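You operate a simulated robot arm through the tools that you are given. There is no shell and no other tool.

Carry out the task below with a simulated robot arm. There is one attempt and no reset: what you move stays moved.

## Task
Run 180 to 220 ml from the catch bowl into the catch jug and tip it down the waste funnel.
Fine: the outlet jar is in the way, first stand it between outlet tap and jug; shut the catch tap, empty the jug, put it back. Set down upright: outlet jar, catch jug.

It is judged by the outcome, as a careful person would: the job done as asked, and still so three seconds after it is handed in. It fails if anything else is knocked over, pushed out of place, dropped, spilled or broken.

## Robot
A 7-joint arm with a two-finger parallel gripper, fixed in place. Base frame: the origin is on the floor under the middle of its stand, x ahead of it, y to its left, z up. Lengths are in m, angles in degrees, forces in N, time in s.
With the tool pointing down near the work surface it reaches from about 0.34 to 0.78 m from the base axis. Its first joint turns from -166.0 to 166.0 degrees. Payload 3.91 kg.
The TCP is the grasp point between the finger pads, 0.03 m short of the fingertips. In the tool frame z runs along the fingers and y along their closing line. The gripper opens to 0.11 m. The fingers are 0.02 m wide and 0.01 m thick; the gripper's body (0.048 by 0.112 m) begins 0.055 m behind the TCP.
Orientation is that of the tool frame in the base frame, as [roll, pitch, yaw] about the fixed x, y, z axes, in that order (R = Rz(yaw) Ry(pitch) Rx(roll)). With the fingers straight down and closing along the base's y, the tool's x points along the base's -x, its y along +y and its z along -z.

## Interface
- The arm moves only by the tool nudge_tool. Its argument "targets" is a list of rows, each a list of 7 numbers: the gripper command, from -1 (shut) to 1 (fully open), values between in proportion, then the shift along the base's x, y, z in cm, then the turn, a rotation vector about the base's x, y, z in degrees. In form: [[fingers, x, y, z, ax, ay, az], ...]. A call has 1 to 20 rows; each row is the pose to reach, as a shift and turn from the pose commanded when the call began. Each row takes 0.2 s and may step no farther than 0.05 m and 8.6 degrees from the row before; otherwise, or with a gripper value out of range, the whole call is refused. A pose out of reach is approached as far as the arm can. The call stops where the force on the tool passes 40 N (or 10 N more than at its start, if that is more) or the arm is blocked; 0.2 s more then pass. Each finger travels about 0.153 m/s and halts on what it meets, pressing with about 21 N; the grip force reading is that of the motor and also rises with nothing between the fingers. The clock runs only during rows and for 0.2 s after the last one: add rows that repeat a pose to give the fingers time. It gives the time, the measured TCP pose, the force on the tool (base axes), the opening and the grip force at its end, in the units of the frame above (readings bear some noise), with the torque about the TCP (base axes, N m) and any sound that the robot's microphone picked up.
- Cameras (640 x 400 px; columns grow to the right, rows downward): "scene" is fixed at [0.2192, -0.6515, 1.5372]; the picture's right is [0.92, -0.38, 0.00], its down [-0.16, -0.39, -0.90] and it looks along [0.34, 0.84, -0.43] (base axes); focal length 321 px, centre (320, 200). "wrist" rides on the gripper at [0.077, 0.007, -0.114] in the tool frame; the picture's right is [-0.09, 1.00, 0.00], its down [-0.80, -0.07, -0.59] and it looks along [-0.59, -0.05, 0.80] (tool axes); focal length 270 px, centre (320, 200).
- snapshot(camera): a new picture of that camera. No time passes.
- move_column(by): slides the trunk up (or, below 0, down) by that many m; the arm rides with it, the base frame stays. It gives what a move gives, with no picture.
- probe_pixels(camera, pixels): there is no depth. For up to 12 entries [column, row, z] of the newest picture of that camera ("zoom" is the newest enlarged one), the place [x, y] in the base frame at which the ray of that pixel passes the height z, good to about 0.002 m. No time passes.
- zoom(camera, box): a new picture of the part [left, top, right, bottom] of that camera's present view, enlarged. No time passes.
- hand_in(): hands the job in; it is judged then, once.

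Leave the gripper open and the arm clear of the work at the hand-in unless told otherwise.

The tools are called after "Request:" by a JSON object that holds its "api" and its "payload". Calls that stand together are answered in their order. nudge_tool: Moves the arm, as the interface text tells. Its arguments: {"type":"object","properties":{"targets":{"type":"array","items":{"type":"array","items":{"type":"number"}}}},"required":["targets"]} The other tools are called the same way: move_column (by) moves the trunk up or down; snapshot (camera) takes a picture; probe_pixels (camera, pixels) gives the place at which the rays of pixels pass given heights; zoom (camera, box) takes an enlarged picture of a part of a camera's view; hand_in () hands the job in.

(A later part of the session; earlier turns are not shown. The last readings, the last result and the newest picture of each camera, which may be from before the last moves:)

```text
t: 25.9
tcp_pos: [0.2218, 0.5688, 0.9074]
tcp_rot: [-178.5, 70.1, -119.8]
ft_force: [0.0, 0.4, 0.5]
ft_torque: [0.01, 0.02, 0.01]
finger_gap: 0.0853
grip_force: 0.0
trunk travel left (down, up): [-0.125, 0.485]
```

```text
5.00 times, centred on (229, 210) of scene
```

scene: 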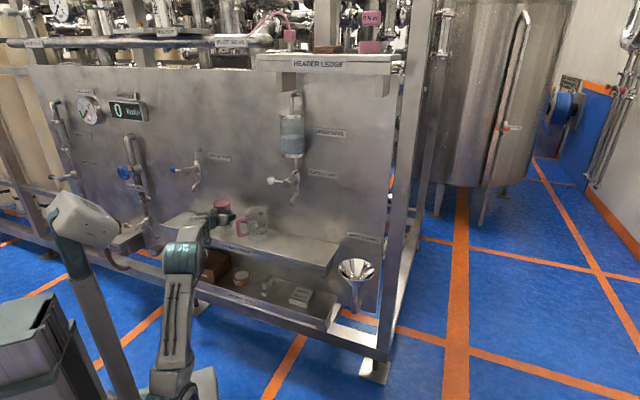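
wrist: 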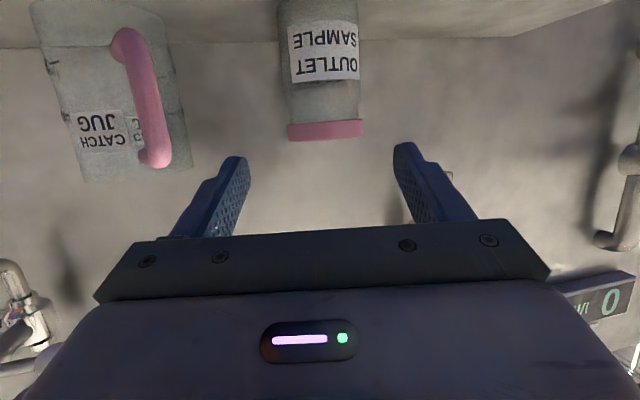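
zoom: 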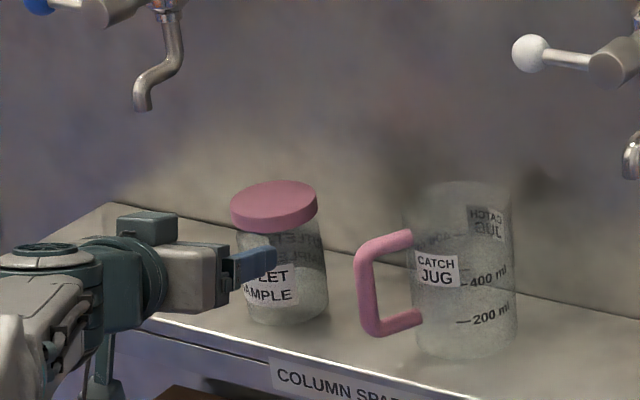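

The jar is standing in its new place. Next I'll zoom the wrist view on the jug at upper left to locate its axis and handle.

Request:
{"api": "zoom", "payload": {"camera": "wrist", "box": [0, 0, 304, 190]}}

Request:
{"api": "zoom", "payload": {"camera": "scene", "box": [228, 198, 292, 248]}}

```text
2.11 times, centred on (152, 95) of wrist
```

zoom: 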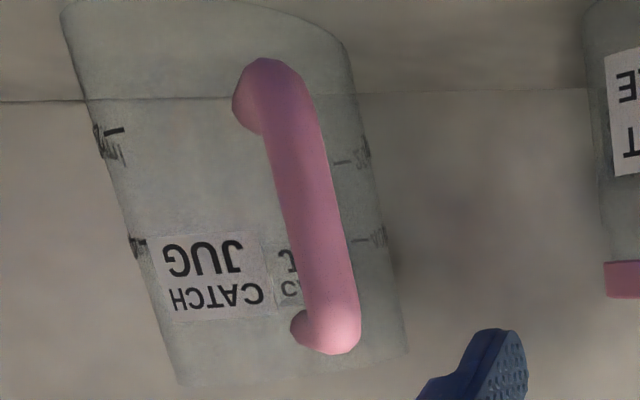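

```text
8.00 times, centred on (260, 223) of scene
```

zoom: 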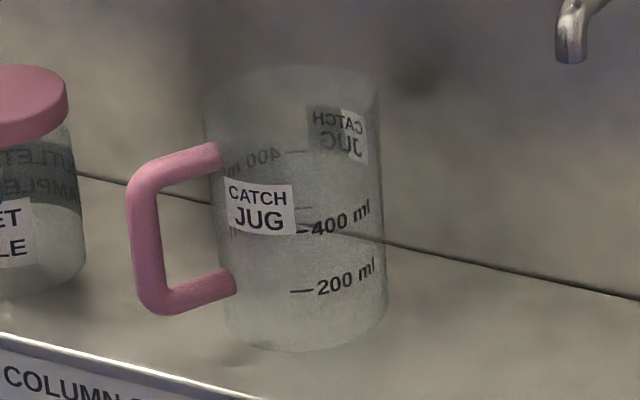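

I'll get the ray directions for the jug edges, axis and handle bar in this view, plus the handle and jug pixels in the scene view.

Request:
{"api": "probe_pixels", "payload": {"camera": "wrist", "pixels": [[117.5, 60, 0.84], [117.5, 60, 0.82], [57.5, 95, 0.85], [178, 95, 0.85], [142, 95, 0.85], [142, 95, 0.84], [121, 40, 0.82], [153, 155, 0.9], [37, 40, 0.82], [170, 40, 0.82]]}}

Request:
{"api": "probe_pixels", "payload": {"camera": "scene", "pixels": [[246.8, 235, 0.81], [246.0, 221, 0.9], [256.5, 208, 0.92], [266.0, 225, 0.85], [264, 241.5, 0.778], [254.5, 225, 0.85], [276, 225, 0.85]]}}

```text
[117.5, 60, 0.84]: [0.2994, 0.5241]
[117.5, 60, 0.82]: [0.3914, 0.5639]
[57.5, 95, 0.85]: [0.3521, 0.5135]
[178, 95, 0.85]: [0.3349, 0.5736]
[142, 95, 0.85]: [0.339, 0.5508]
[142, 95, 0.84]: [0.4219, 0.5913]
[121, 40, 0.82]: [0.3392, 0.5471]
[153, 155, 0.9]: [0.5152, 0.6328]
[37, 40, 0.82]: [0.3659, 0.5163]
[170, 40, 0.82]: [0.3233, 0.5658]
```

```text
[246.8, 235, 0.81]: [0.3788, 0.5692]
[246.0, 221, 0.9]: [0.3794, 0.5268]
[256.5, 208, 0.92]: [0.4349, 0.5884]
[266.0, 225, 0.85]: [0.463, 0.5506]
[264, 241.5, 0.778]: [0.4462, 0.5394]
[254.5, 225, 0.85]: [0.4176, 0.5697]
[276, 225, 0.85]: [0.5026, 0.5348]
```

The jug axis comes out at about (0.434, 0.585) with diameter ≈0.09. The handle bar is at about (0.345, 0.554), so the handle points to azimuth ≈199° and spans z≈0.82 to 0.90. I'll approach at azimuth 80°, so the left finger passes inside the handle loop. First I'll go up and over to a standoff point in front of the jug, opening fully and turning +20°.

Request:
{"api": "nudge_tool", "payload": {"targets": [[1, 0, 0, 3.6, 0, 0, 0], [1, 0, 0, 7.2, 0, 0, 0], [1, 3.8, -2.4, 7.2, 0, 0, 4], [1, 7.5, -4.8, 7.2, 0, 0, 8], [1, 11.3, -7.2, 7.2, 0, 0, 12], [1, 15.0, -9.6, 7.2, 0, 0, 16], [1, 18.8, -12.0, 7.2, 0, 0, 20]]}}

Request:
{"api": "snapshot", "payload": {"camera": "wrist"}}

Request:
{"api": "snapshot", "payload": {"camera": "scene"}}

```text
t: 27.6
tcp_pos: [0.558, 0.2691, 0.9766]
tcp_rot: [-178.4, 70.0, -123.5]
ft_force: [0.4, 1.1, -0.5]
ft_torque: [-0.01, -0.01, -0.01]
finger_gap: 0.1103
grip_force: 0.0
out of reach, approached as far as the arm can: row 4, 5
trunk travel left (down, up): [-0.125, 0.485]
stopped in row 7: the arm was blocked; the commanded pose is now the measured one
```

```text
taken
```

wrist: 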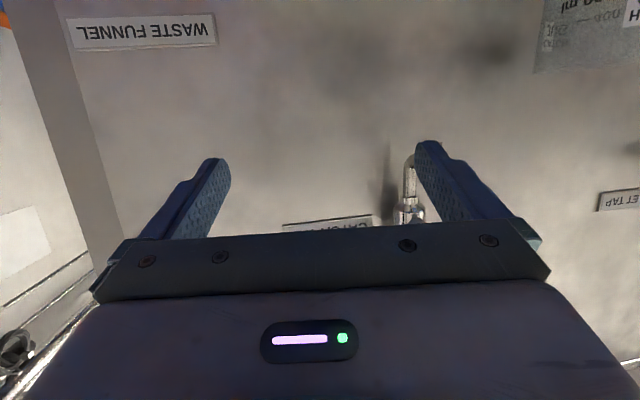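

```text
taken
```

scene: 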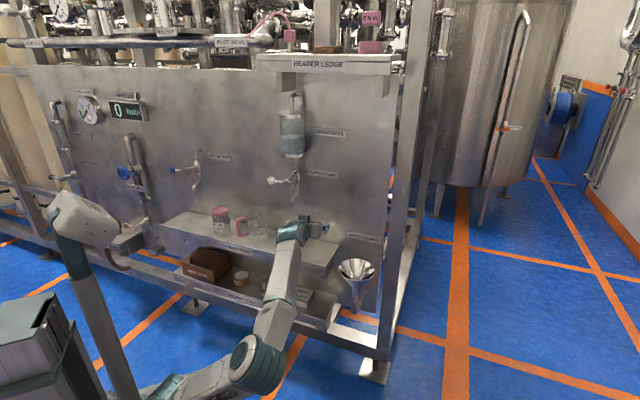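

The arm took an unexpected swing to (0.558, 0.269) and reported being blocked. Before anything else I'll check that nothing was disturbed.

Request:
{"api": "zoom", "payload": {"camera": "scene", "box": [160, 190, 400, 340]}}

Request:
{"api": "zoom", "payload": {"camera": "scene", "box": [200, 195, 328, 275]}}

Request:
{"api": "zoom", "payload": {"camera": "scene", "box": [130, 240, 386, 400]}}

```text
2.67 times, centred on (280, 265) of scene
```

zoom: 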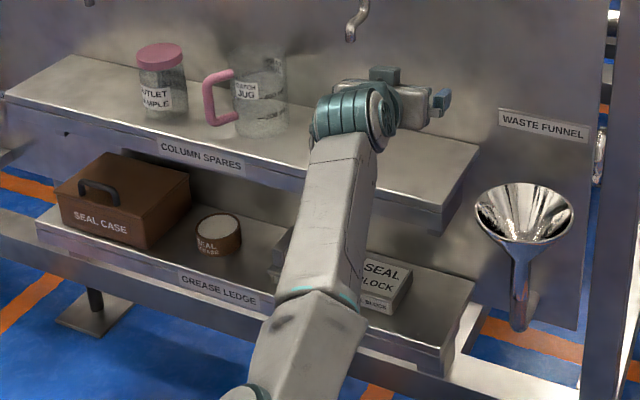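

```text
5.00 times, centred on (264, 235) of scene
```

zoom: 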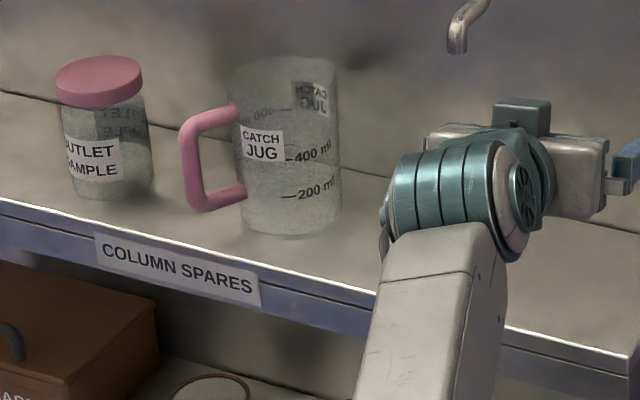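

```text
2.50 times, centred on (258, 320) of scene
```

zoom: 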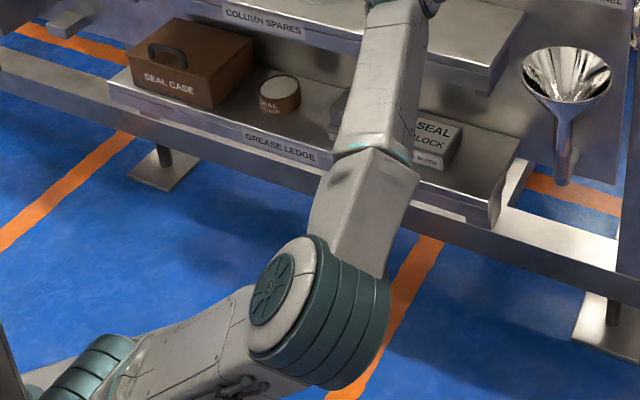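

Jar, jug and ledge items are all undisturbed. The arm has simply flipped to an elbow-low posture, which should suit level-hand work. I'll back away from the panel 6 cm in small steps and confirm it tracks properly.

Request:
{"api": "nudge_tool", "payload": {"targets": [[1, -1.4, -1.4, 0, 0, 0, 0], [1, -2.8, -2.8, 0, 0, 0, 0], [1, -4.2, -4.2, 0, 0, 0, 0]]}}

```text
t: 28.4
tcp_pos: [0.5141, 0.2283, 0.9771]
tcp_rot: [-178.4, 69.9, -123.3]
ft_force: [0.2, -0.1, 0.3]
ft_torque: [0.01, 0.01, -0.04]
finger_gap: 0.1099
grip_force: 0.1
trunk travel left (down, up): [-0.125, 0.485]
```

It tracks well. I'll move left at n≈0.53 while turning toward azimuth 80°, in two checked halves.

Request:
{"api": "nudge_tool", "payload": {"targets": [[1, -2.0, 2.1, 0, 0, 0, 3], [1, -4.0, 4.2, 0, 0, 0, 6], [1, -6.0, 6.3, 0, 0, 0, 9], [1, -8.0, 8.4, 0, 0, 0, 12]]}}

Request:
{"api": "snapshot", "payload": {"camera": "scene"}}

```text
t: 29.4
tcp_pos: [0.4325, 0.3116, 0.9759]
tcp_rot: [-178.3, 70.0, -111.2]
ft_force: [-0.2, -0.5, 0.2]
ft_torque: [0.02, 0.0, 0.02]
finger_gap: 0.11
grip_force: 0.1
trunk travel left (down, up): [-0.125, 0.485]
```

```text
taken
```

scene: 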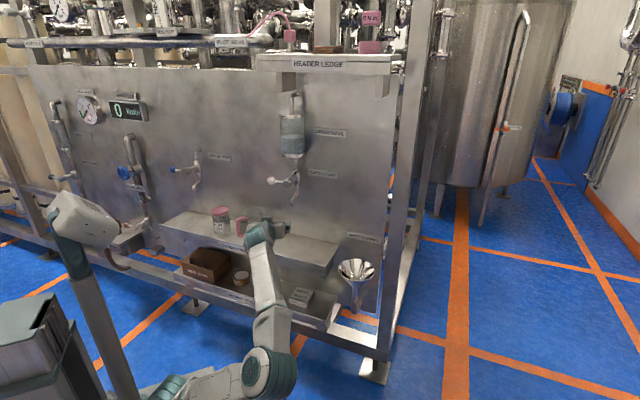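

Tracking is good. I'll finish the turn to azimuth 80° and descend to z≈0.855 on the approach line, 25 cm short of the jug axis.

Request:
{"api": "nudge_tool", "payload": {"targets": [[1, -1.1, 0.7, -3.0, 0, 0, 2.8], [1, -2.1, 1.4, -6.0, 0, 0, 5.6], [1, -3.2, 2.0, -9.0, 0, 0, 8.4], [1, -4.2, 2.7, -12.1, 0, 0, 11.2]]}}

Request:
{"api": "snapshot", "payload": {"camera": "wrist"}}

Request:
{"api": "snapshot", "payload": {"camera": "scene"}}

```text
t: 30.4
tcp_pos: [0.3909, 0.3355, 0.855]
tcp_rot: [-178.3, 70.0, -100.1]
ft_force: [0.0, 0.6, -0.3]
ft_torque: [0.0, -0.01, -0.02]
finger_gap: 0.1098
grip_force: 0.1
trunk travel left (down, up): [-0.125, 0.485]
```

```text
taken
```

wrist: 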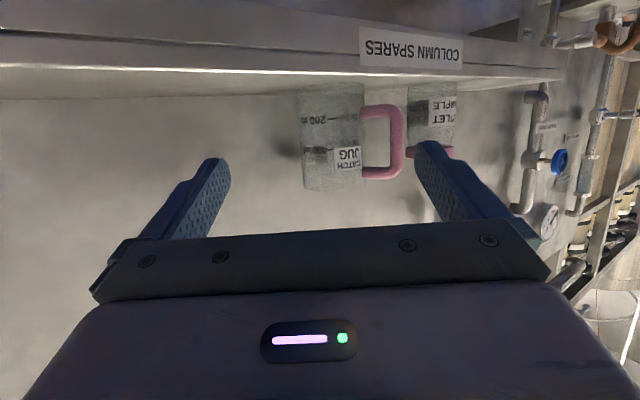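

```text
taken
```

scene: 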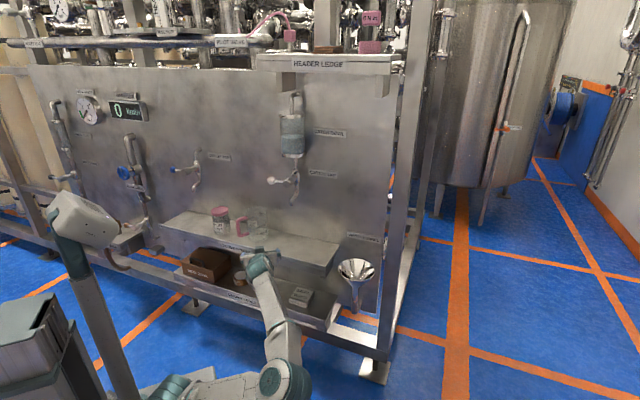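

Now I see the jug and the handle loop face-on. I'll zoom for exact alignment.

Request:
{"api": "zoom", "payload": {"camera": "wrist", "box": [270, 70, 430, 200]}}

Request:
{"api": "probe_pixels", "payload": {"camera": "wrist", "pixels": [[303, 140, 0.84], [362, 140, 0.84], [332.5, 140, 0.84], [332.5, 100, 0.8], [397, 140, 0.84], [397, 110, 0.81]]}}

```text
3.08 times, centred on (350, 135) of wrist
```

zoom: 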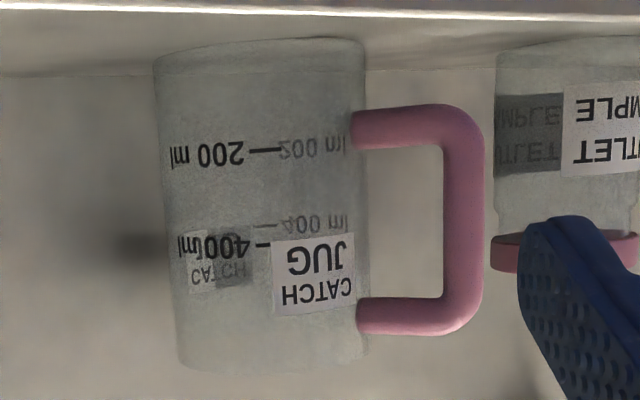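

```text
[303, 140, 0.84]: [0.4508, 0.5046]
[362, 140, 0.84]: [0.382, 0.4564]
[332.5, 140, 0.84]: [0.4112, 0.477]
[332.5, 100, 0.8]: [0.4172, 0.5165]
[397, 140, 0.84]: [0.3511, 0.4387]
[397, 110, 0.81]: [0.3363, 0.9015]
```

The jug is aligned within 2 mm of my line. The handle bar is about 80 mm left of the jug axis, leaving room for the finger inside the loop. I'll advance 15 cm, stopping just short of the handle bar, and lower to z≈0.848.

Request:
{"api": "nudge_tool", "payload": {"targets": [[1, 0.6, 3.7, -0.3, 0, 0, 0], [1, 1.2, 7.4, -0.5, 0, 0, 0], [1, 1.85, 11.1, -0.7, 0, 0, 0], [1, 2.5, 14.8, -0.7, 0, 0, 0]]}}

Request:
{"api": "snapshot", "payload": {"camera": "wrist"}}

Request:
{"api": "zoom", "payload": {"camera": "scene", "box": [210, 195, 306, 255]}}

```text
t: 31.4
tcp_pos: [0.4199, 0.4869, 0.8476]
tcp_rot: [-178.0, 70.1, -99.7]
ft_force: [0.1, 0.7, 0.3]
ft_torque: [-0.01, -0.01, 0.03]
finger_gap: 0.1099
grip_force: 0.1
trunk travel left (down, up): [-0.125, 0.485]
```

```text
taken
```

wrist: 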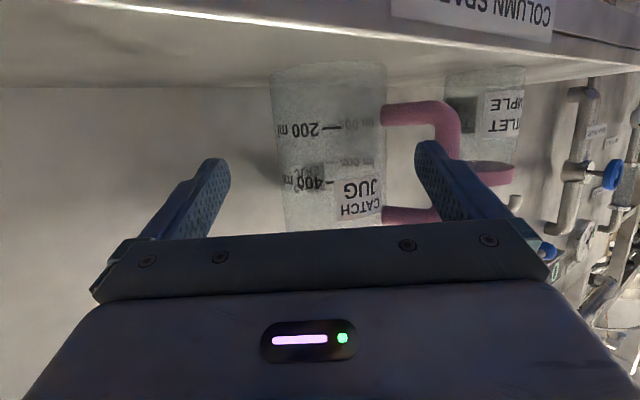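

```text
6.67 times, centred on (258, 225) of scene
```

zoom: 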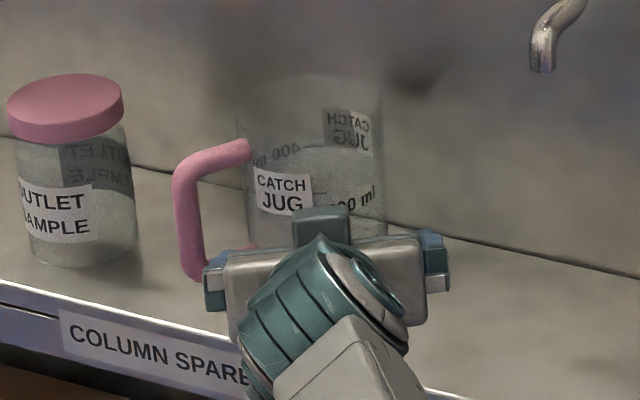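

The jug sits about 5 mm left of the hand's centreline, and the left finger will enter between the jug wall and the handle bar. I'll shift 4.5 mm left, advance 5 cm, and look again.

Request:
{"api": "nudge_tool", "payload": {"targets": [[1, -0.45, 0.08, 0, 0, 0, 0], [1, -0.2, 1.6, 0, 0, 0, 0], [1, 0.1, 3.3, 0, 0, 0, 0], [1, 0.4, 5.0, 0, 0, 0, 0]]}}

Request:
{"api": "snapshot", "payload": {"camera": "wrist"}}

Request:
{"api": "zoom", "payload": {"camera": "scene", "box": [210, 195, 306, 255]}}

```text
t: 32.5
tcp_pos: [0.4182, 0.498, 0.8523]
tcp_rot: [-178.3, 70.0, -100.0]
ft_force: [-0.7, 0.4, 0.4]
ft_torque: [0.03, 0.01, 0.02]
finger_gap: 0.1096
grip_force: 0.1
out of reach, approached as far as the arm can: row 2, 3, 4
trunk travel left (down, up): [-0.125, 0.485]
```

```text
taken
```

wrist: 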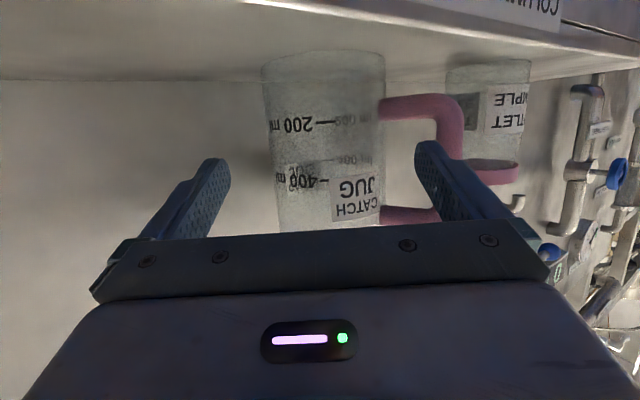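

```text
6.67 times, centred on (258, 225) of scene
```

zoom: 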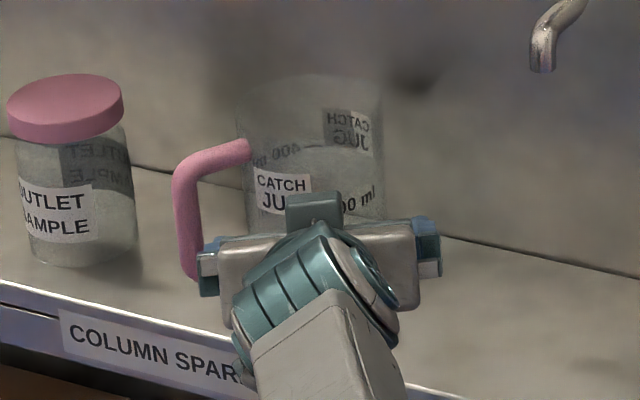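

The arm stopped about 4 cm short, at a joint limit. I'll look at its posture before choosing how to relieve it.

Request:
{"api": "snapshot", "payload": {"camera": "scene"}}

Request:
{"api": "zoom", "payload": {"camera": "scene", "box": [130, 200, 370, 400]}}

```text
taken
```

scene: 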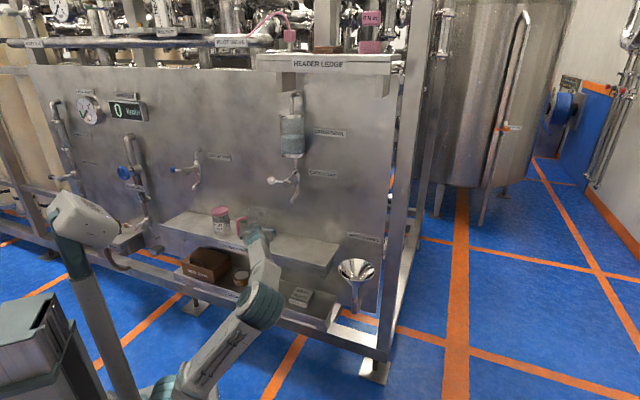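

```text
2.00 times, centred on (250, 300) of scene
```

zoom: 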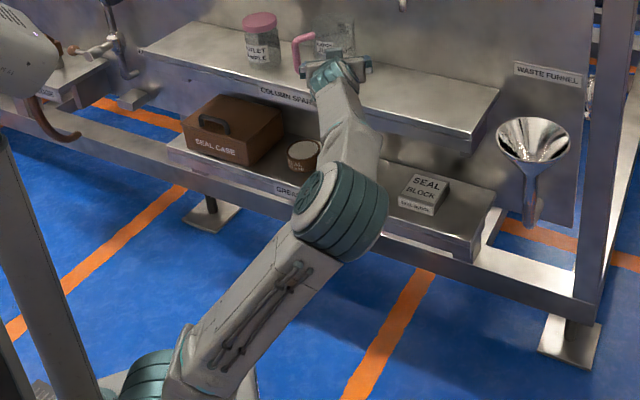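

The posture is the awkward elbow-low one, so I'll return to elbow-up with the trunk lower. First I'll back away from the jug along the approach line and rise.

Request:
{"api": "nudge_tool", "payload": {"targets": [[1, -0.6, -3.4, 0, 0, 0, 0], [1, -1.2, -6.8, 0, 0, 0, 0], [1, -1.8, -10.2, 0, 0, 0, 0], [1, -2.4, -13.6, 1, 0, 0, 0], [1, -2.8, -16, 4, 0, 0, 0], [1, -2.8, -16, 8, 0, 0, 0], [1, -2.8, -16, 12, 0, 0, 0]]}}

Request:
{"api": "snapshot", "payload": {"camera": "scene"}}

```text
t: 34.0
tcp_pos: [0.3907, 0.3368, 0.9702]
tcp_rot: [-178.3, 69.9, -99.9]
ft_force: [0.2, 0.2, 0.1]
ft_torque: [-0.01, -0.02, 0.02]
finger_gap: 0.1101
grip_force: 0.1
trunk travel left (down, up): [-0.125, 0.485]
```

```text
taken
```

scene: 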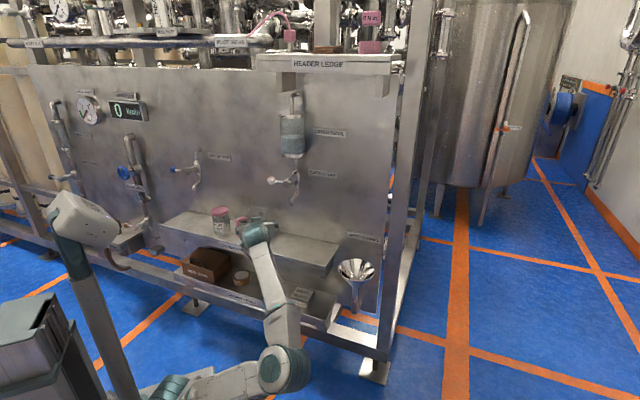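

Clear of the jug. I'll rise to z≈1.03, turn back to azimuth 60°, and go left in open space, where the elbow came up naturally before.

Request:
{"api": "nudge_tool", "payload": {"targets": [[1, -1.5, 1.3, 2, 0, 0, -3], [1, -3.0, 2.6, 4, 0, 0, -6], [1, -4.5, 3.8, 6, 0, 0, -9], [1, -6.1, 5.1, 6, 0, 0, -12], [1, -7.6, 6.4, 6, 0, 0, -15], [1, -9.2, 7.6, 6, 0, 0, -18]]}}

Request:
{"api": "snapshot", "payload": {"camera": "scene"}}

```text
t: 35.5
tcp_pos: [0.2996, 0.4128, 1.033]
tcp_rot: [-178.4, 69.9, -118.0]
ft_force: [0.4, -0.2, 0.8]
ft_torque: [0.02, 0.01, 0.02]
finger_gap: 0.11
grip_force: 0.2
trunk travel left (down, up): [-0.125, 0.485]
```

```text
taken
```

scene: 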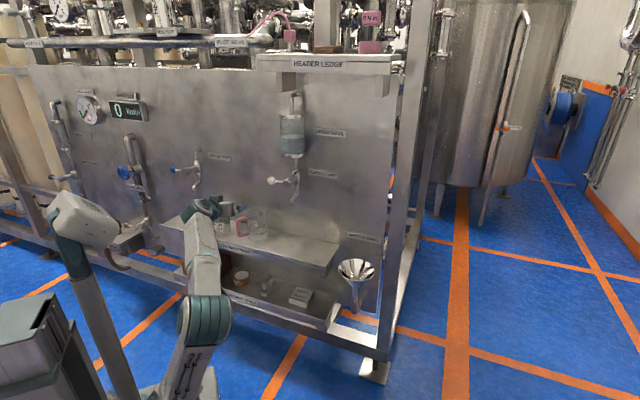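

The elbow moved smoothly back up. I'll lower the trunk a further 0.12 m so that level-hand work sits higher relative to the shoulder.

Request:
{"api": "move_column", "payload": {"by": -0.12}}

Request:
{"api": "snapshot", "payload": {"camera": "scene"}}

Request:
{"api": "snapshot", "payload": {"camera": "wrist"}}

```text
t: 37.0
tcp_pos: [0.3, 0.4138, 0.9113]
tcp_rot: [-178.3, 69.8, -118.1]
ft_force: [0.6, 0.4, 0.0]
ft_torque: [0.01, 0.03, -0.06]
finger_gap: 0.11
grip_force: 0.0
trunk travel left (down, up): [-0.005, 0.605]
```

```text
taken
```

scene: 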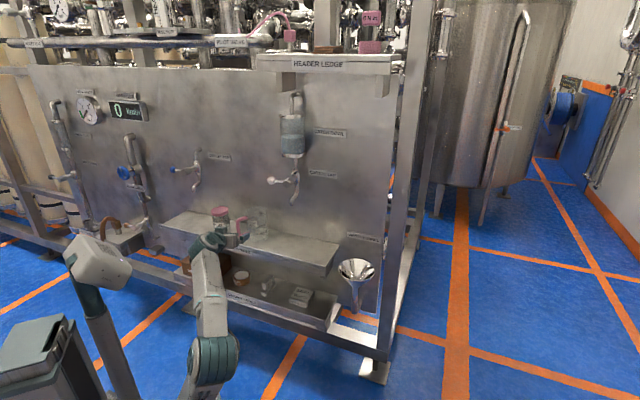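

```text
taken
```

wrist: 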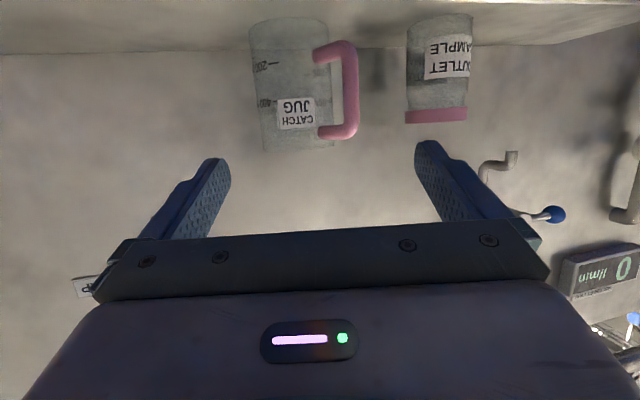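

Good clear view. I'll move to the standoff on the jug's approach line, at azimuth 80° and z≈0.855, in small steps.

Request:
{"api": "nudge_tool", "payload": {"targets": [[1, 1.8, -1.5, -0.5, 0, 0, 3.6], [1, 3.6, -3.0, -1.5, 0, 0, 7.2], [1, 5.4, -4.5, -3, 0, 0, 10.8], [1, 7.2, -6.0, -4.5, 0, 0, 14.4], [1, 9.0, -7.5, -6, 0, 0, 18]]}}

Request:
{"api": "snapshot", "payload": {"camera": "scene"}}

Request:
{"api": "snapshot", "payload": {"camera": "wrist"}}

```text
t: 38.1
tcp_pos: [0.3898, 0.3369, 0.8517]
tcp_rot: [-178.2, 69.9, -99.6]
ft_force: [-0.2, -0.4, -0.3]
ft_torque: [-0.02, 0.02, -0.01]
finger_gap: 0.11
grip_force: 0.1
trunk travel left (down, up): [-0.005, 0.605]
```

```text
taken
```

scene: 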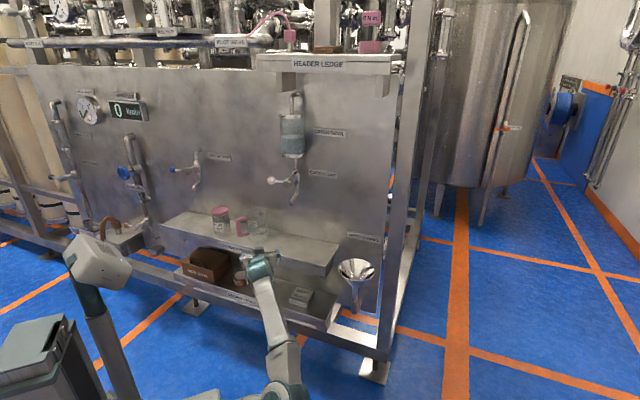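

```text
taken
```

wrist: 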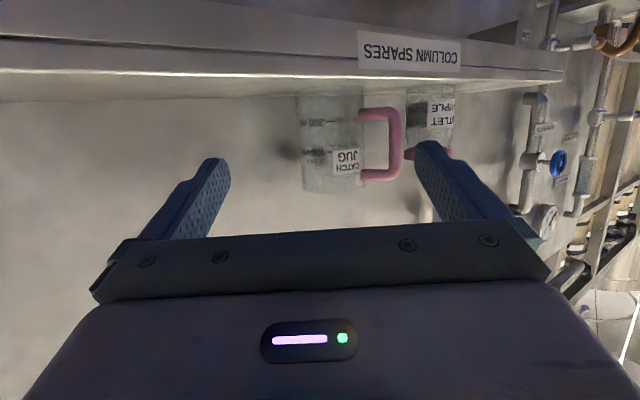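

I'm at the standoff again. I'll advance 15 cm to the pre-entry point, correcting the line slightly.

Request:
{"api": "nudge_tool", "payload": {"targets": [[1, 0.55, 3.75, -0.1, 0, 0, 0], [1, 1.2, 7.5, -0.2, 0, 0, 0], [1, 1.9, 11.25, -0.3, 0, 0, 0], [1, 2.57, 15.0, -0.4, 0, 0, 0]]}}

Request:
{"api": "snapshot", "payload": {"camera": "scene"}}

Request:
{"api": "snapshot", "payload": {"camera": "wrist"}}

```text
t: 39.1
tcp_pos: [0.4162, 0.4832, 0.8479]
tcp_rot: [-178.2, 70.0, -99.9]
ft_force: [1.0, 0.1, -0.5]
ft_torque: [0.03, -0.04, 0.08]
finger_gap: 0.11
grip_force: 0.0
trunk travel left (down, up): [-0.005, 0.605]
```

```text
taken
```

scene: 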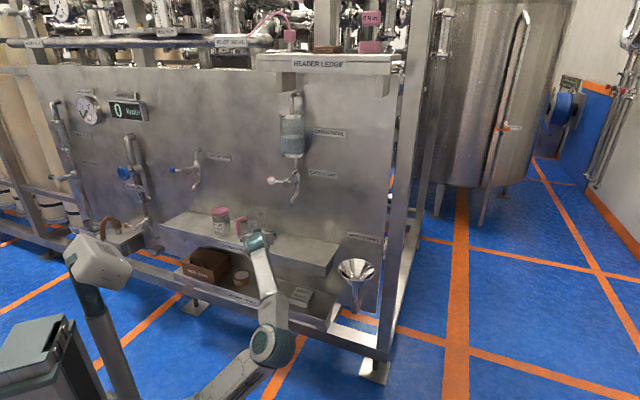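

```text
taken
```

wrist: 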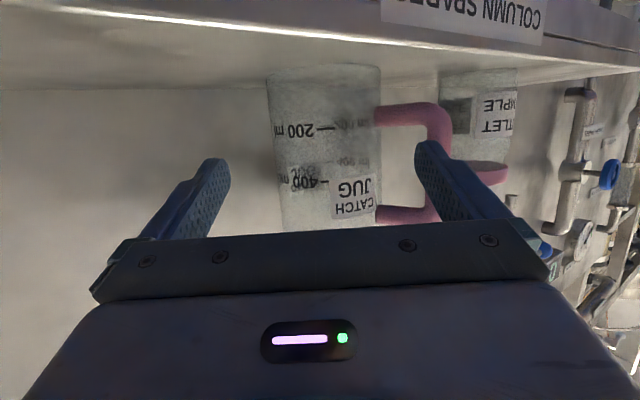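

No limit this time. I'll narrow the fingers slightly to 0.104, shift 1.5 mm left, and advance 5 cm, letting the left finger slide between the jug wall and the handle bar.

Request:
{"api": "nudge_tool", "payload": {"targets": [[0.89, -0.15, 0.03, 0, 0, 0, 0], [0.89, 0.15, 1.7, 0, 0, 0, 0], [0.89, 0.42, 3.3, 0, 0, 0, 0], [0.89, 0.72, 4.95, 0, 0, 0, 0]]}}

Request:
{"api": "snapshot", "payload": {"camera": "wrist"}}

Request:
{"api": "zoom", "payload": {"camera": "scene", "box": [210, 195, 306, 255]}}

```text
t: 40.1
tcp_pos: [0.4112, 0.4994, 0.8443]
tcp_rot: [-178.1, 70.0, -100.0]
ft_force: [-0.2, -0.5, 0.1]
ft_torque: [-0.01, 0.0, -0.04]
finger_gap: 0.1041
grip_force: 0.0
out of reach, approached as far as the arm can: row 2, 3, 4
trunk travel left (down, up): [-0.005, 0.605]
```

```text
taken
```

wrist: 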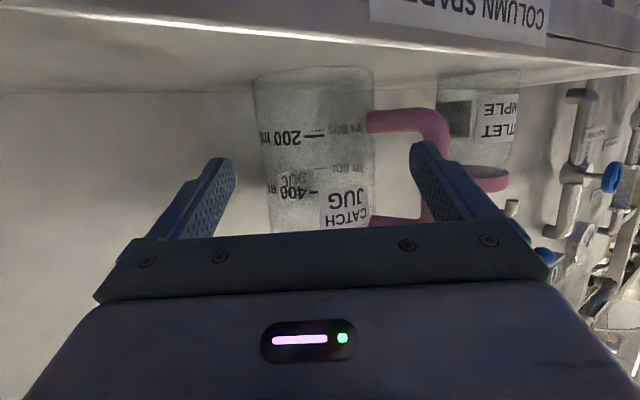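

```text
6.67 times, centred on (258, 225) of scene
```

zoom: 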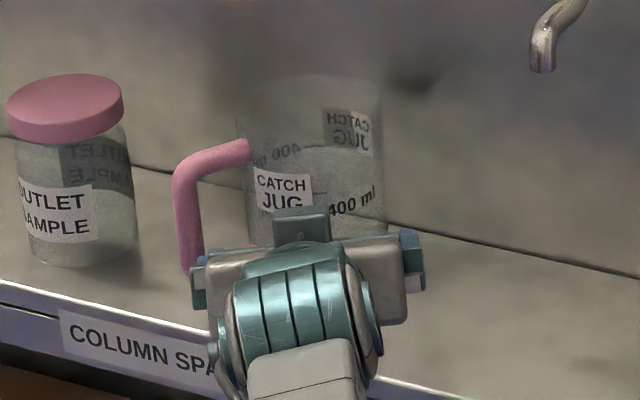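

It stalls at nearly the same place. I'll look at the whole posture again.

Request:
{"api": "zoom", "payload": {"camera": "scene", "box": [130, 200, 370, 400]}}

```text
2.00 times, centred on (250, 300) of scene
```

zoom: 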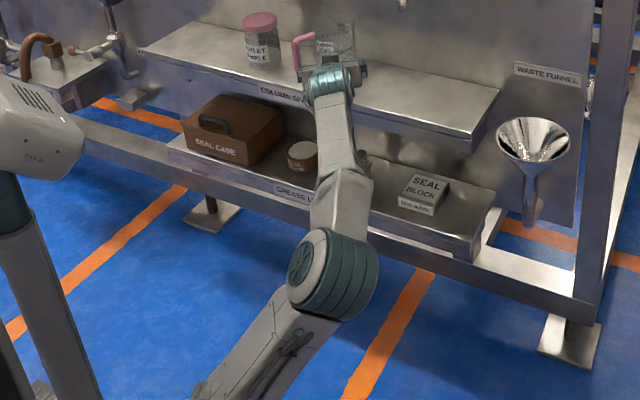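

The low-elbow posture cannot reach in at this azimuth. A steeper 45° hand pitch should suit the arm with the elbow up: the palm would pass above the handle, and the fingers would grip just under the jug's rim, still clear of the spout. I'll back out of the jug area and rise.

Request:
{"api": "nudge_tool", "payload": {"targets": [[0.89, -0.3, -2.0, 0, 0, 0, 0], [0.89, -0.9, -5.5, 0, 0, 0, 0], [0.89, -1.5, -9.0, 0, 0, 0, 0], [0.89, -2.2, -12.5, 0, 0, 0, 0], [0.89, -2.8, -16.0, 2, 0, 0, 0], [0.89, -2.8, -16.0, 6, 0, 0, 0], [0.89, -2.8, -16.0, 10, 0, 0, 0], [0.89, -2.8, -16.0, 14, 0, 0, 0]]}}

Request:
{"api": "zoom", "payload": {"camera": "scene", "box": [210, 195, 306, 255]}}

```text
t: 42.0
tcp_pos: [0.3819, 0.3391, 0.9822]
tcp_rot: [-178.3, 70.0, -100.0]
ft_force: [0.2, 0.4, -0.3]
ft_torque: [0.01, 0.0, 0.0]
finger_gap: 0.104
grip_force: 0.0
trunk travel left (down, up): [-0.005, 0.605]
```

```text
6.67 times, centred on (258, 225) of scene
```

zoom: 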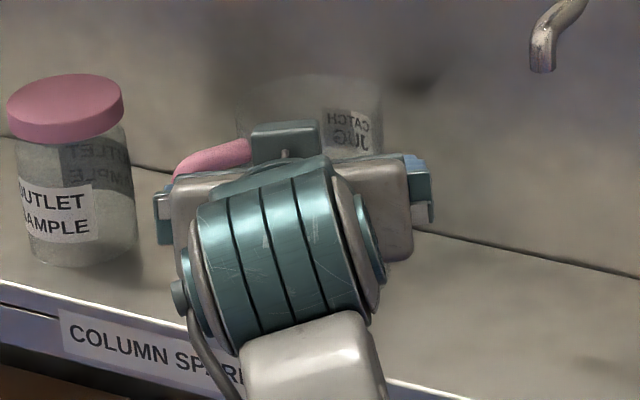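

Clear. I'll raise the trunk 0.22 m so the shoulder sits higher for a 45° hand, taking the TCP to z≈1.2 in free space.

Request:
{"api": "move_column", "payload": {"by": 0.22}}

Request:
{"api": "nudge_tool", "payload": {"targets": [[0.89, -0.5, 0.5, 0, 0, 0, -5.5], [0.89, -1.0, 1.0, 0, 0, 0, -11], [0.89, -1.5, 1.5, 0, 0, 0, -16.5], [0.89, -2.0, 2.0, 0, 0, 0, -22], [0.89, -2.5, 2.5, 0, 0, 0, -27]]}}

Request:
{"api": "snapshot", "payload": {"camera": "scene"}}

```text
t: 44.3
tcp_pos: [0.3821, 0.3398, 1.2024]
tcp_rot: [-178.2, 70.0, -100.0]
ft_force: [0.6, 0.1, 0.4]
ft_torque: [0.0, 0.01, -0.01]
finger_gap: 0.1041
grip_force: 0.1
trunk travel left (down, up): [-0.225, 0.385]
```

```text
t: 45.5
tcp_pos: [0.3547, 0.3651, 1.2022]
tcp_rot: [-178.1, 69.9, -127.0]
ft_force: [0.6, 0.2, -0.1]
ft_torque: [-0.01, 0.02, 0.01]
finger_gap: 0.1039
grip_force: 0.1
trunk travel left (down, up): [-0.225, 0.385]
```

```text
taken
```

scene: 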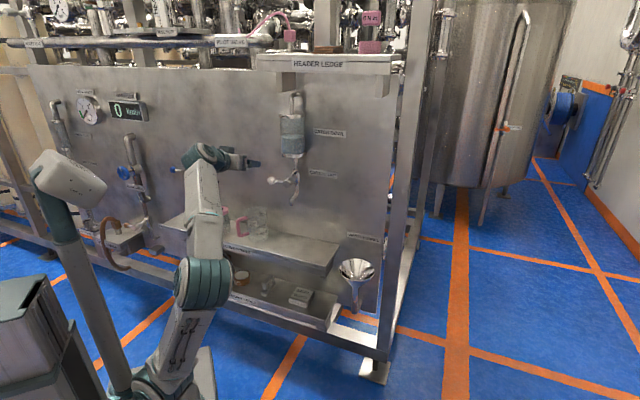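

The posture is upright now. I'll pitch the hand down from 20° to about 62° below level and see whether the elbow returns to its natural raised position.

Request:
{"api": "nudge_tool", "payload": {"targets": [[0.89, 0, 0, 0, -5.6, 4.2, 0], [0.89, 0, 0, 0, -11.2, 8.4, 0], [0.89, 0, 0, 0, -16.8, 12.6, 0], [0.89, 0, 0, 0, -22.4, 16.8, 0], [0.89, 0, 0, 0, -28, 21, 0], [0.89, 0, 0, 0, -33.6, 25.2, 0]]}}

Request:
{"api": "snapshot", "payload": {"camera": "scene"}}

```text
t: 46.9
tcp_pos: [0.3578, 0.356, 1.2116]
tcp_rot: [-178.2, 39.1, -127.2]
ft_force: [-0.3, 0.4, 0.2]
ft_torque: [0.02, 0.01, 0.01]
finger_gap: 0.104
grip_force: 0.1
out of reach, approached as far as the arm can: row 5, 6
trunk travel left (down, up): [-0.225, 0.385]
```

```text
taken
```

scene: 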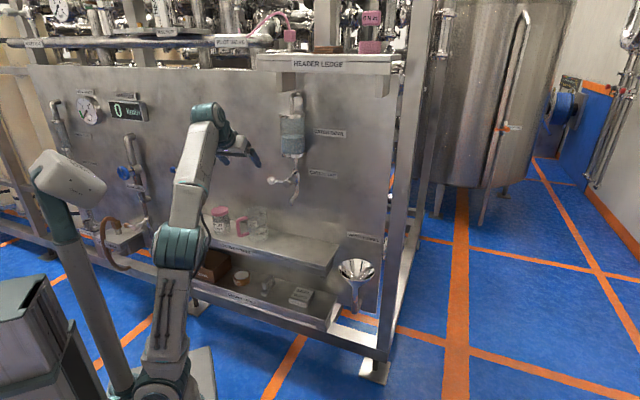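

The elbow is swinging back up. I'll lower the TCP 15 cm at this pitch, still in free space, to see the elbow bend the right way.

Request:
{"api": "nudge_tool", "payload": {"targets": [[0.89, 0, 0, -3, 0, 0, 0], [0.89, 0, 0, -6, 0, 0, 0], [0.89, 0, 0, -9, 0, 0, 0], [0.89, 0, 0, -12, 0, 0, 0], [0.89, 0, 0, -15, 0, 0, 0]]}}

Request:
{"api": "snapshot", "payload": {"camera": "scene"}}

```text
t: 48.1
tcp_pos: [0.3588, 0.3573, 1.0614]
tcp_rot: [-178.4, 39.2, -127.2]
ft_force: [0.6, -0.3, 0.0]
ft_torque: [0.01, 0.0, 0.03]
finger_gap: 0.1039
grip_force: 0.1
trunk travel left (down, up): [-0.225, 0.385]
```

```text
taken
```

scene: 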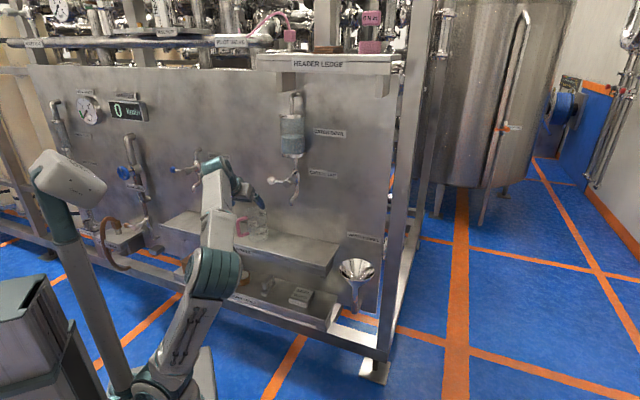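

The elbow is to the right, similar to when I first gripped the jar. I'll rotate the hand's azimuth down to around 20°, which should draw the elbow up and back.

Request:
{"api": "nudge_tool", "payload": {"targets": [[0.89, 0, -0.5, 1, 0, 0, -6], [0.89, 0, -1, 2, 0, 0, -12], [0.89, 0, -1.5, 3, 0, 0, -18], [0.89, 0, -2, 4, 0, 0, -24], [0.89, 0, -2.5, 5, 0, 0, -30], [0.89, 0, -3, 6, 0, 0, -36]]}}

Request:
{"api": "snapshot", "payload": {"camera": "scene"}}

```text
t: 49.5
tcp_pos: [0.3598, 0.3257, 1.1243]
tcp_rot: [-178.3, 39.1, -163.3]
ft_force: [0.3, -0.2, -0.3]
ft_torque: [0.01, 0.0, 0.0]
finger_gap: 0.104
grip_force: 0.0
trunk travel left (down, up): [-0.225, 0.385]
```

```text
taken
```

scene: 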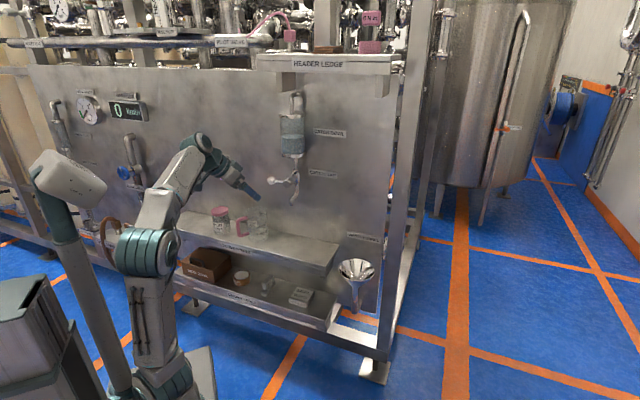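

The elbow is back up and behind, which is the natural posture. The handle top is at z≈0.90 and the rim at ≈0.907. I'll grip the jug just below the rim with the hand pitched about 51° down, coming in along the tool axis so the fingers and palm pass above the handle. First I'll go to a standoff above and in front of the jug.

Request:
{"api": "nudge_tool", "payload": {"targets": [[1, 0, 2.5, -1, 0, 0, 5], [1, 0, 5.0, -2, 0, 0, 10], [1, 0, 7.5, -3, 0, 0, 15], [1, 0, 10.0, -4, 0, 0, 20], [1, 0, 12.0, -5, 0, 0, 25], [1, 0, 14.0, -6, 0, 0, 30]]}}

Request:
{"api": "snapshot", "payload": {"camera": "scene"}}

Request:
{"api": "snapshot", "payload": {"camera": "wrist"}}

```text
t: 50.9
tcp_pos: [0.3596, 0.4654, 1.0638]
tcp_rot: [-178.2, 39.2, -133.2]
ft_force: [-1.3, -0.1, 1.0]
ft_torque: [-0.02, -0.01, -0.01]
finger_gap: 0.11
grip_force: 0.0
trunk travel left (down, up): [-0.225, 0.385]
```

```text
taken
```

scene: 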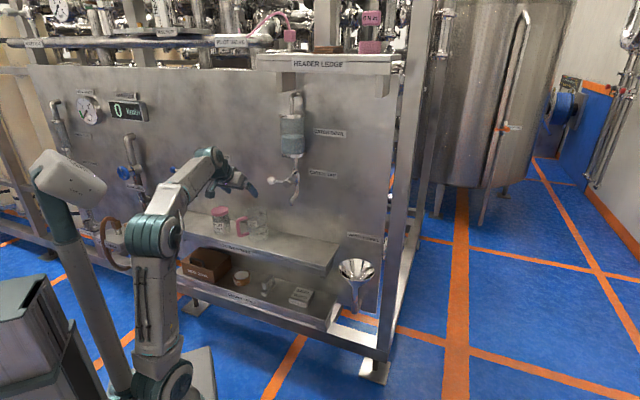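

```text
taken
```

wrist: 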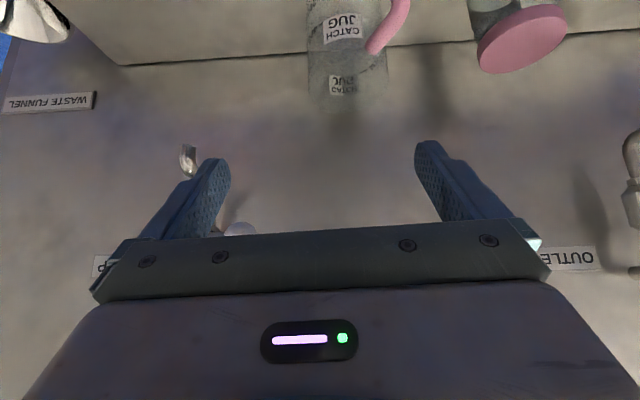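

The posture is ideal now. I'll move to the standoff, about 15 cm back along the tool axis from the intended grip, and measure the jug again from there.

Request:
{"api": "nudge_tool", "payload": {"targets": [[1, 0.3, 2.3, -3.1, 0, 0, 0], [1, 0.7, 4.6, -6.3, 0, 0, 0]]}}

Request:
{"api": "snapshot", "payload": {"camera": "wrist"}}

Request:
{"api": "zoom", "payload": {"camera": "wrist", "box": [240, 0, 496, 160]}}

Request:
{"api": "zoom", "payload": {"camera": "scene", "box": [210, 155, 306, 255]}}

```text
t: 51.5
tcp_pos: [0.3663, 0.5114, 0.9991]
tcp_rot: [-178.4, 39.1, -133.3]
ft_force: [0.1, -0.5, 0.2]
ft_torque: [0.01, 0.0, 0.02]
finger_gap: 0.11
grip_force: 0.1
trunk travel left (down, up): [-0.225, 0.385]
```

```text
taken
```

wrist: 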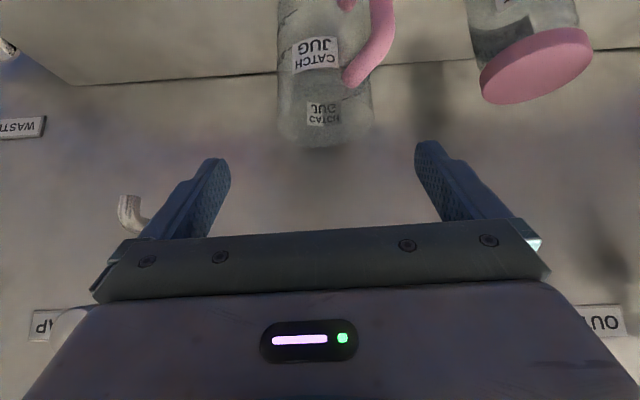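

```text
2.50 times, centred on (368, 80) of wrist
```

zoom: 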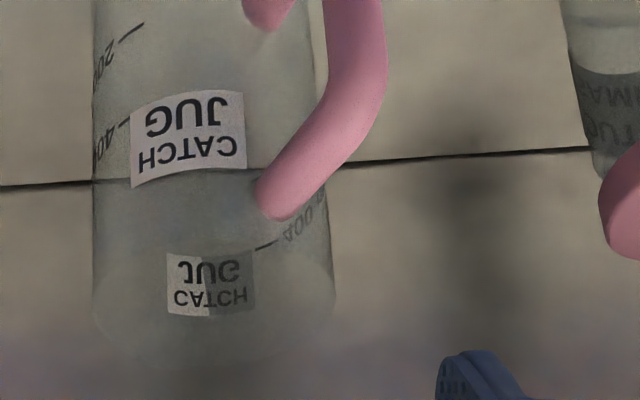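

```text
4.00 times, centred on (258, 205) of scene
```

zoom: 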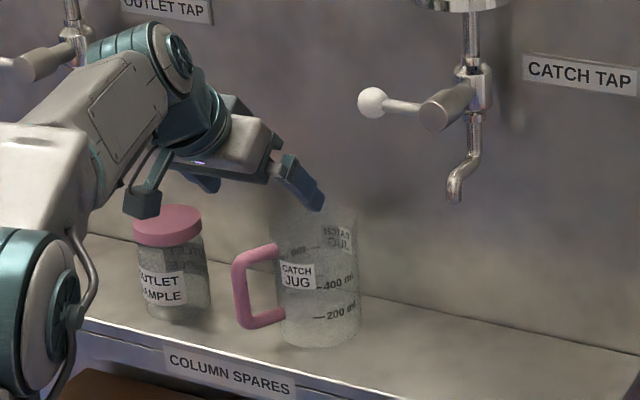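

The measured jug axis is about 3.6 mm left of my line, and depth agrees within 2 mm. I'll descend along the tool axis to just above the rim with that correction.

Request:
{"api": "nudge_tool", "payload": {"targets": [[1, 1.25, 1.42, -2.28, 0, 0, 0], [1, 2.5, 2.85, -4.56, 0, 0, 0], [1, 3.6, 4.1, -6.56, 0, 0, 0]]}}

Request:
{"api": "snapshot", "payload": {"camera": "wrist"}}

Request:
{"api": "zoom", "payload": {"camera": "scene", "box": [210, 185, 306, 245]}}

```text
t: 52.3
tcp_pos: [0.4009, 0.5522, 0.9338]
tcp_rot: [-178.3, 39.1, -133.2]
ft_force: [-0.6, -0.4, 0.4]
ft_torque: [0.04, -0.02, -0.01]
finger_gap: 0.11
grip_force: 0.0
trunk travel left (down, up): [-0.225, 0.385]
```

```text
taken
```

wrist: 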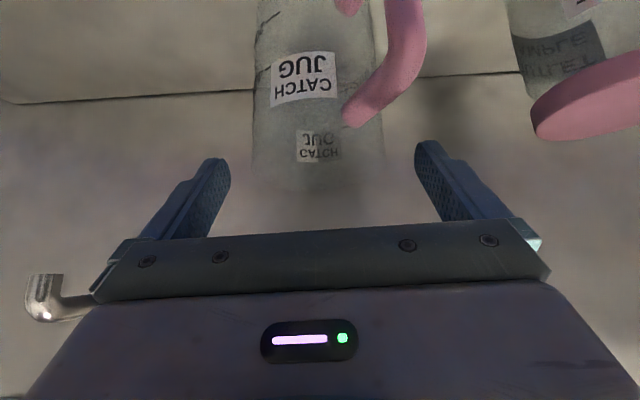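

```text
6.67 times, centred on (258, 215) of scene
```

zoom: 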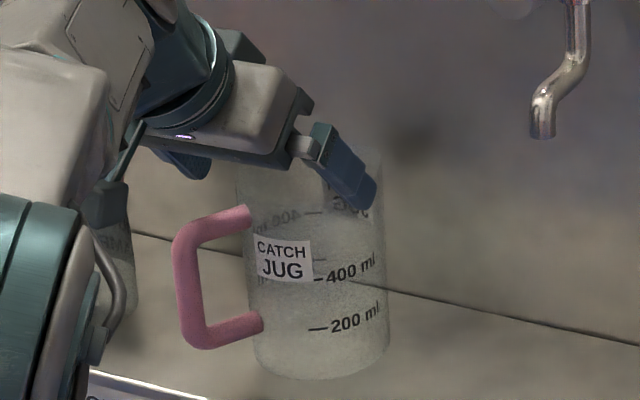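

Nearly there. I'll zoom the wrist view to check centring between the fingers.

Request:
{"api": "zoom", "payload": {"camera": "wrist", "box": [190, 60, 446, 220]}}

```text
2.50 times, centred on (318, 140) of wrist
```

zoom: 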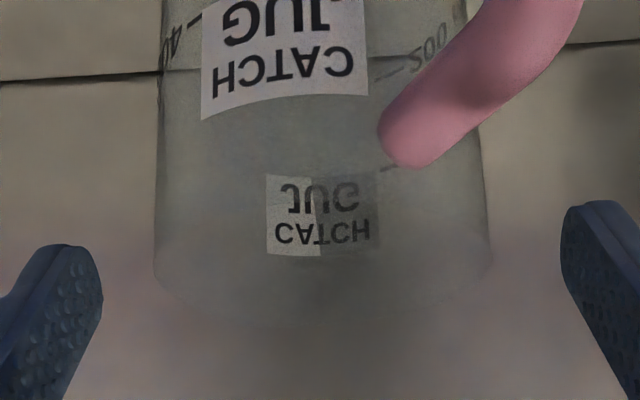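

The jug appears about 3 mm to the right of centre. I'll complete the descent with a 2 mm right correction.

Request:
{"api": "nudge_tool", "payload": {"targets": [[1, 1.1, 0.85, -1.6, 0, 0, 0], [1, 2.05, 1.85, -3.25, 0, 0, 0], [1, 2.97, 2.84, -4.9, 0, 0, 0]]}}

Request:
{"api": "snapshot", "payload": {"camera": "wrist"}}

Request:
{"api": "zoom", "payload": {"camera": "scene", "box": [210, 185, 306, 245]}}

```text
t: 53.1
tcp_pos: [0.4324, 0.5797, 0.8844]
tcp_rot: [-178.3, 39.2, -133.3]
ft_force: [-0.2, 0.9, 0.6]
ft_torque: [-0.02, 0.0, -0.05]
finger_gap: 0.1101
grip_force: 0.1
trunk travel left (down, up): [-0.225, 0.385]
```

```text
taken
```

wrist: 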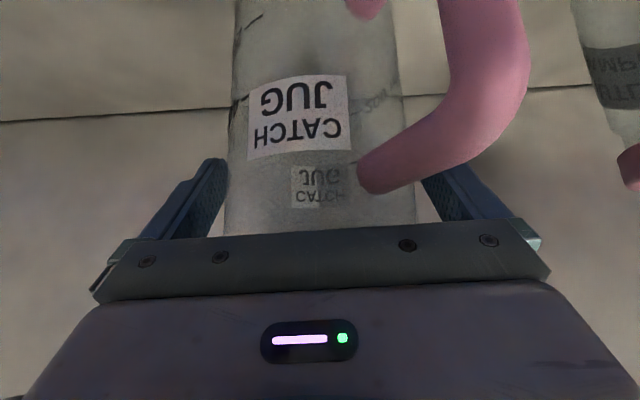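

```text
6.67 times, centred on (258, 215) of scene
```

zoom: 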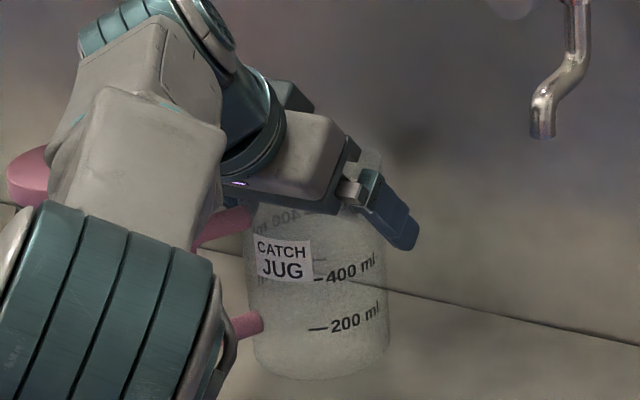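

The jug stands between the pads with no contact force. I'll close the fingers just below the rim.

Request:
{"api": "nudge_tool", "payload": {"targets": [[-1, 0, 0, 0, 0, 0, 0], [-1, 0, 0, 0, 0, 0, 0], [-1, 0, 0, 0, 0, 0, 0]]}}

Request:
{"api": "snapshot", "payload": {"camera": "wrist"}}

Request:
{"api": "zoom", "payload": {"camera": "scene", "box": [210, 185, 306, 245]}}

```text
t: 53.9
tcp_pos: [0.4319, 0.5825, 0.8855]
tcp_rot: [-178.4, 39.2, -133.3]
ft_force: [0.5, 1.1, 2.6]
ft_torque: [0.31, 0.11, -0.02]
finger_gap: 0.0891
grip_force: 21.3
trunk travel left (down, up): [-0.225, 0.385]
```

```text
taken
```

wrist: 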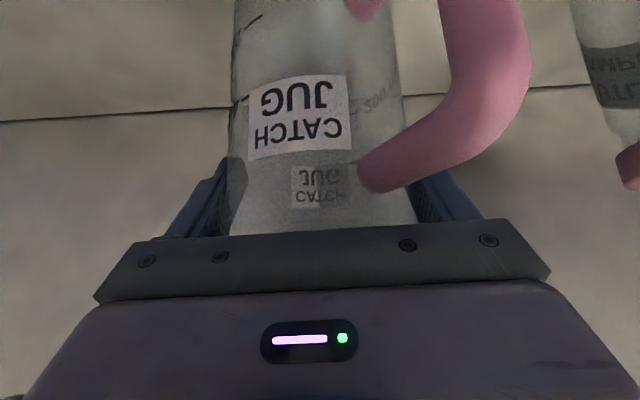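

```text
6.67 times, centred on (258, 215) of scene
```

zoom: 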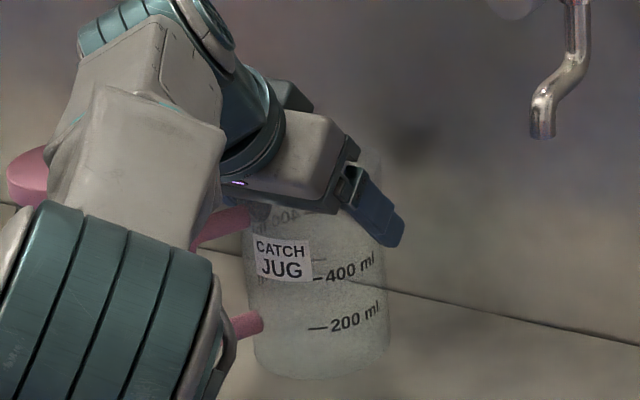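

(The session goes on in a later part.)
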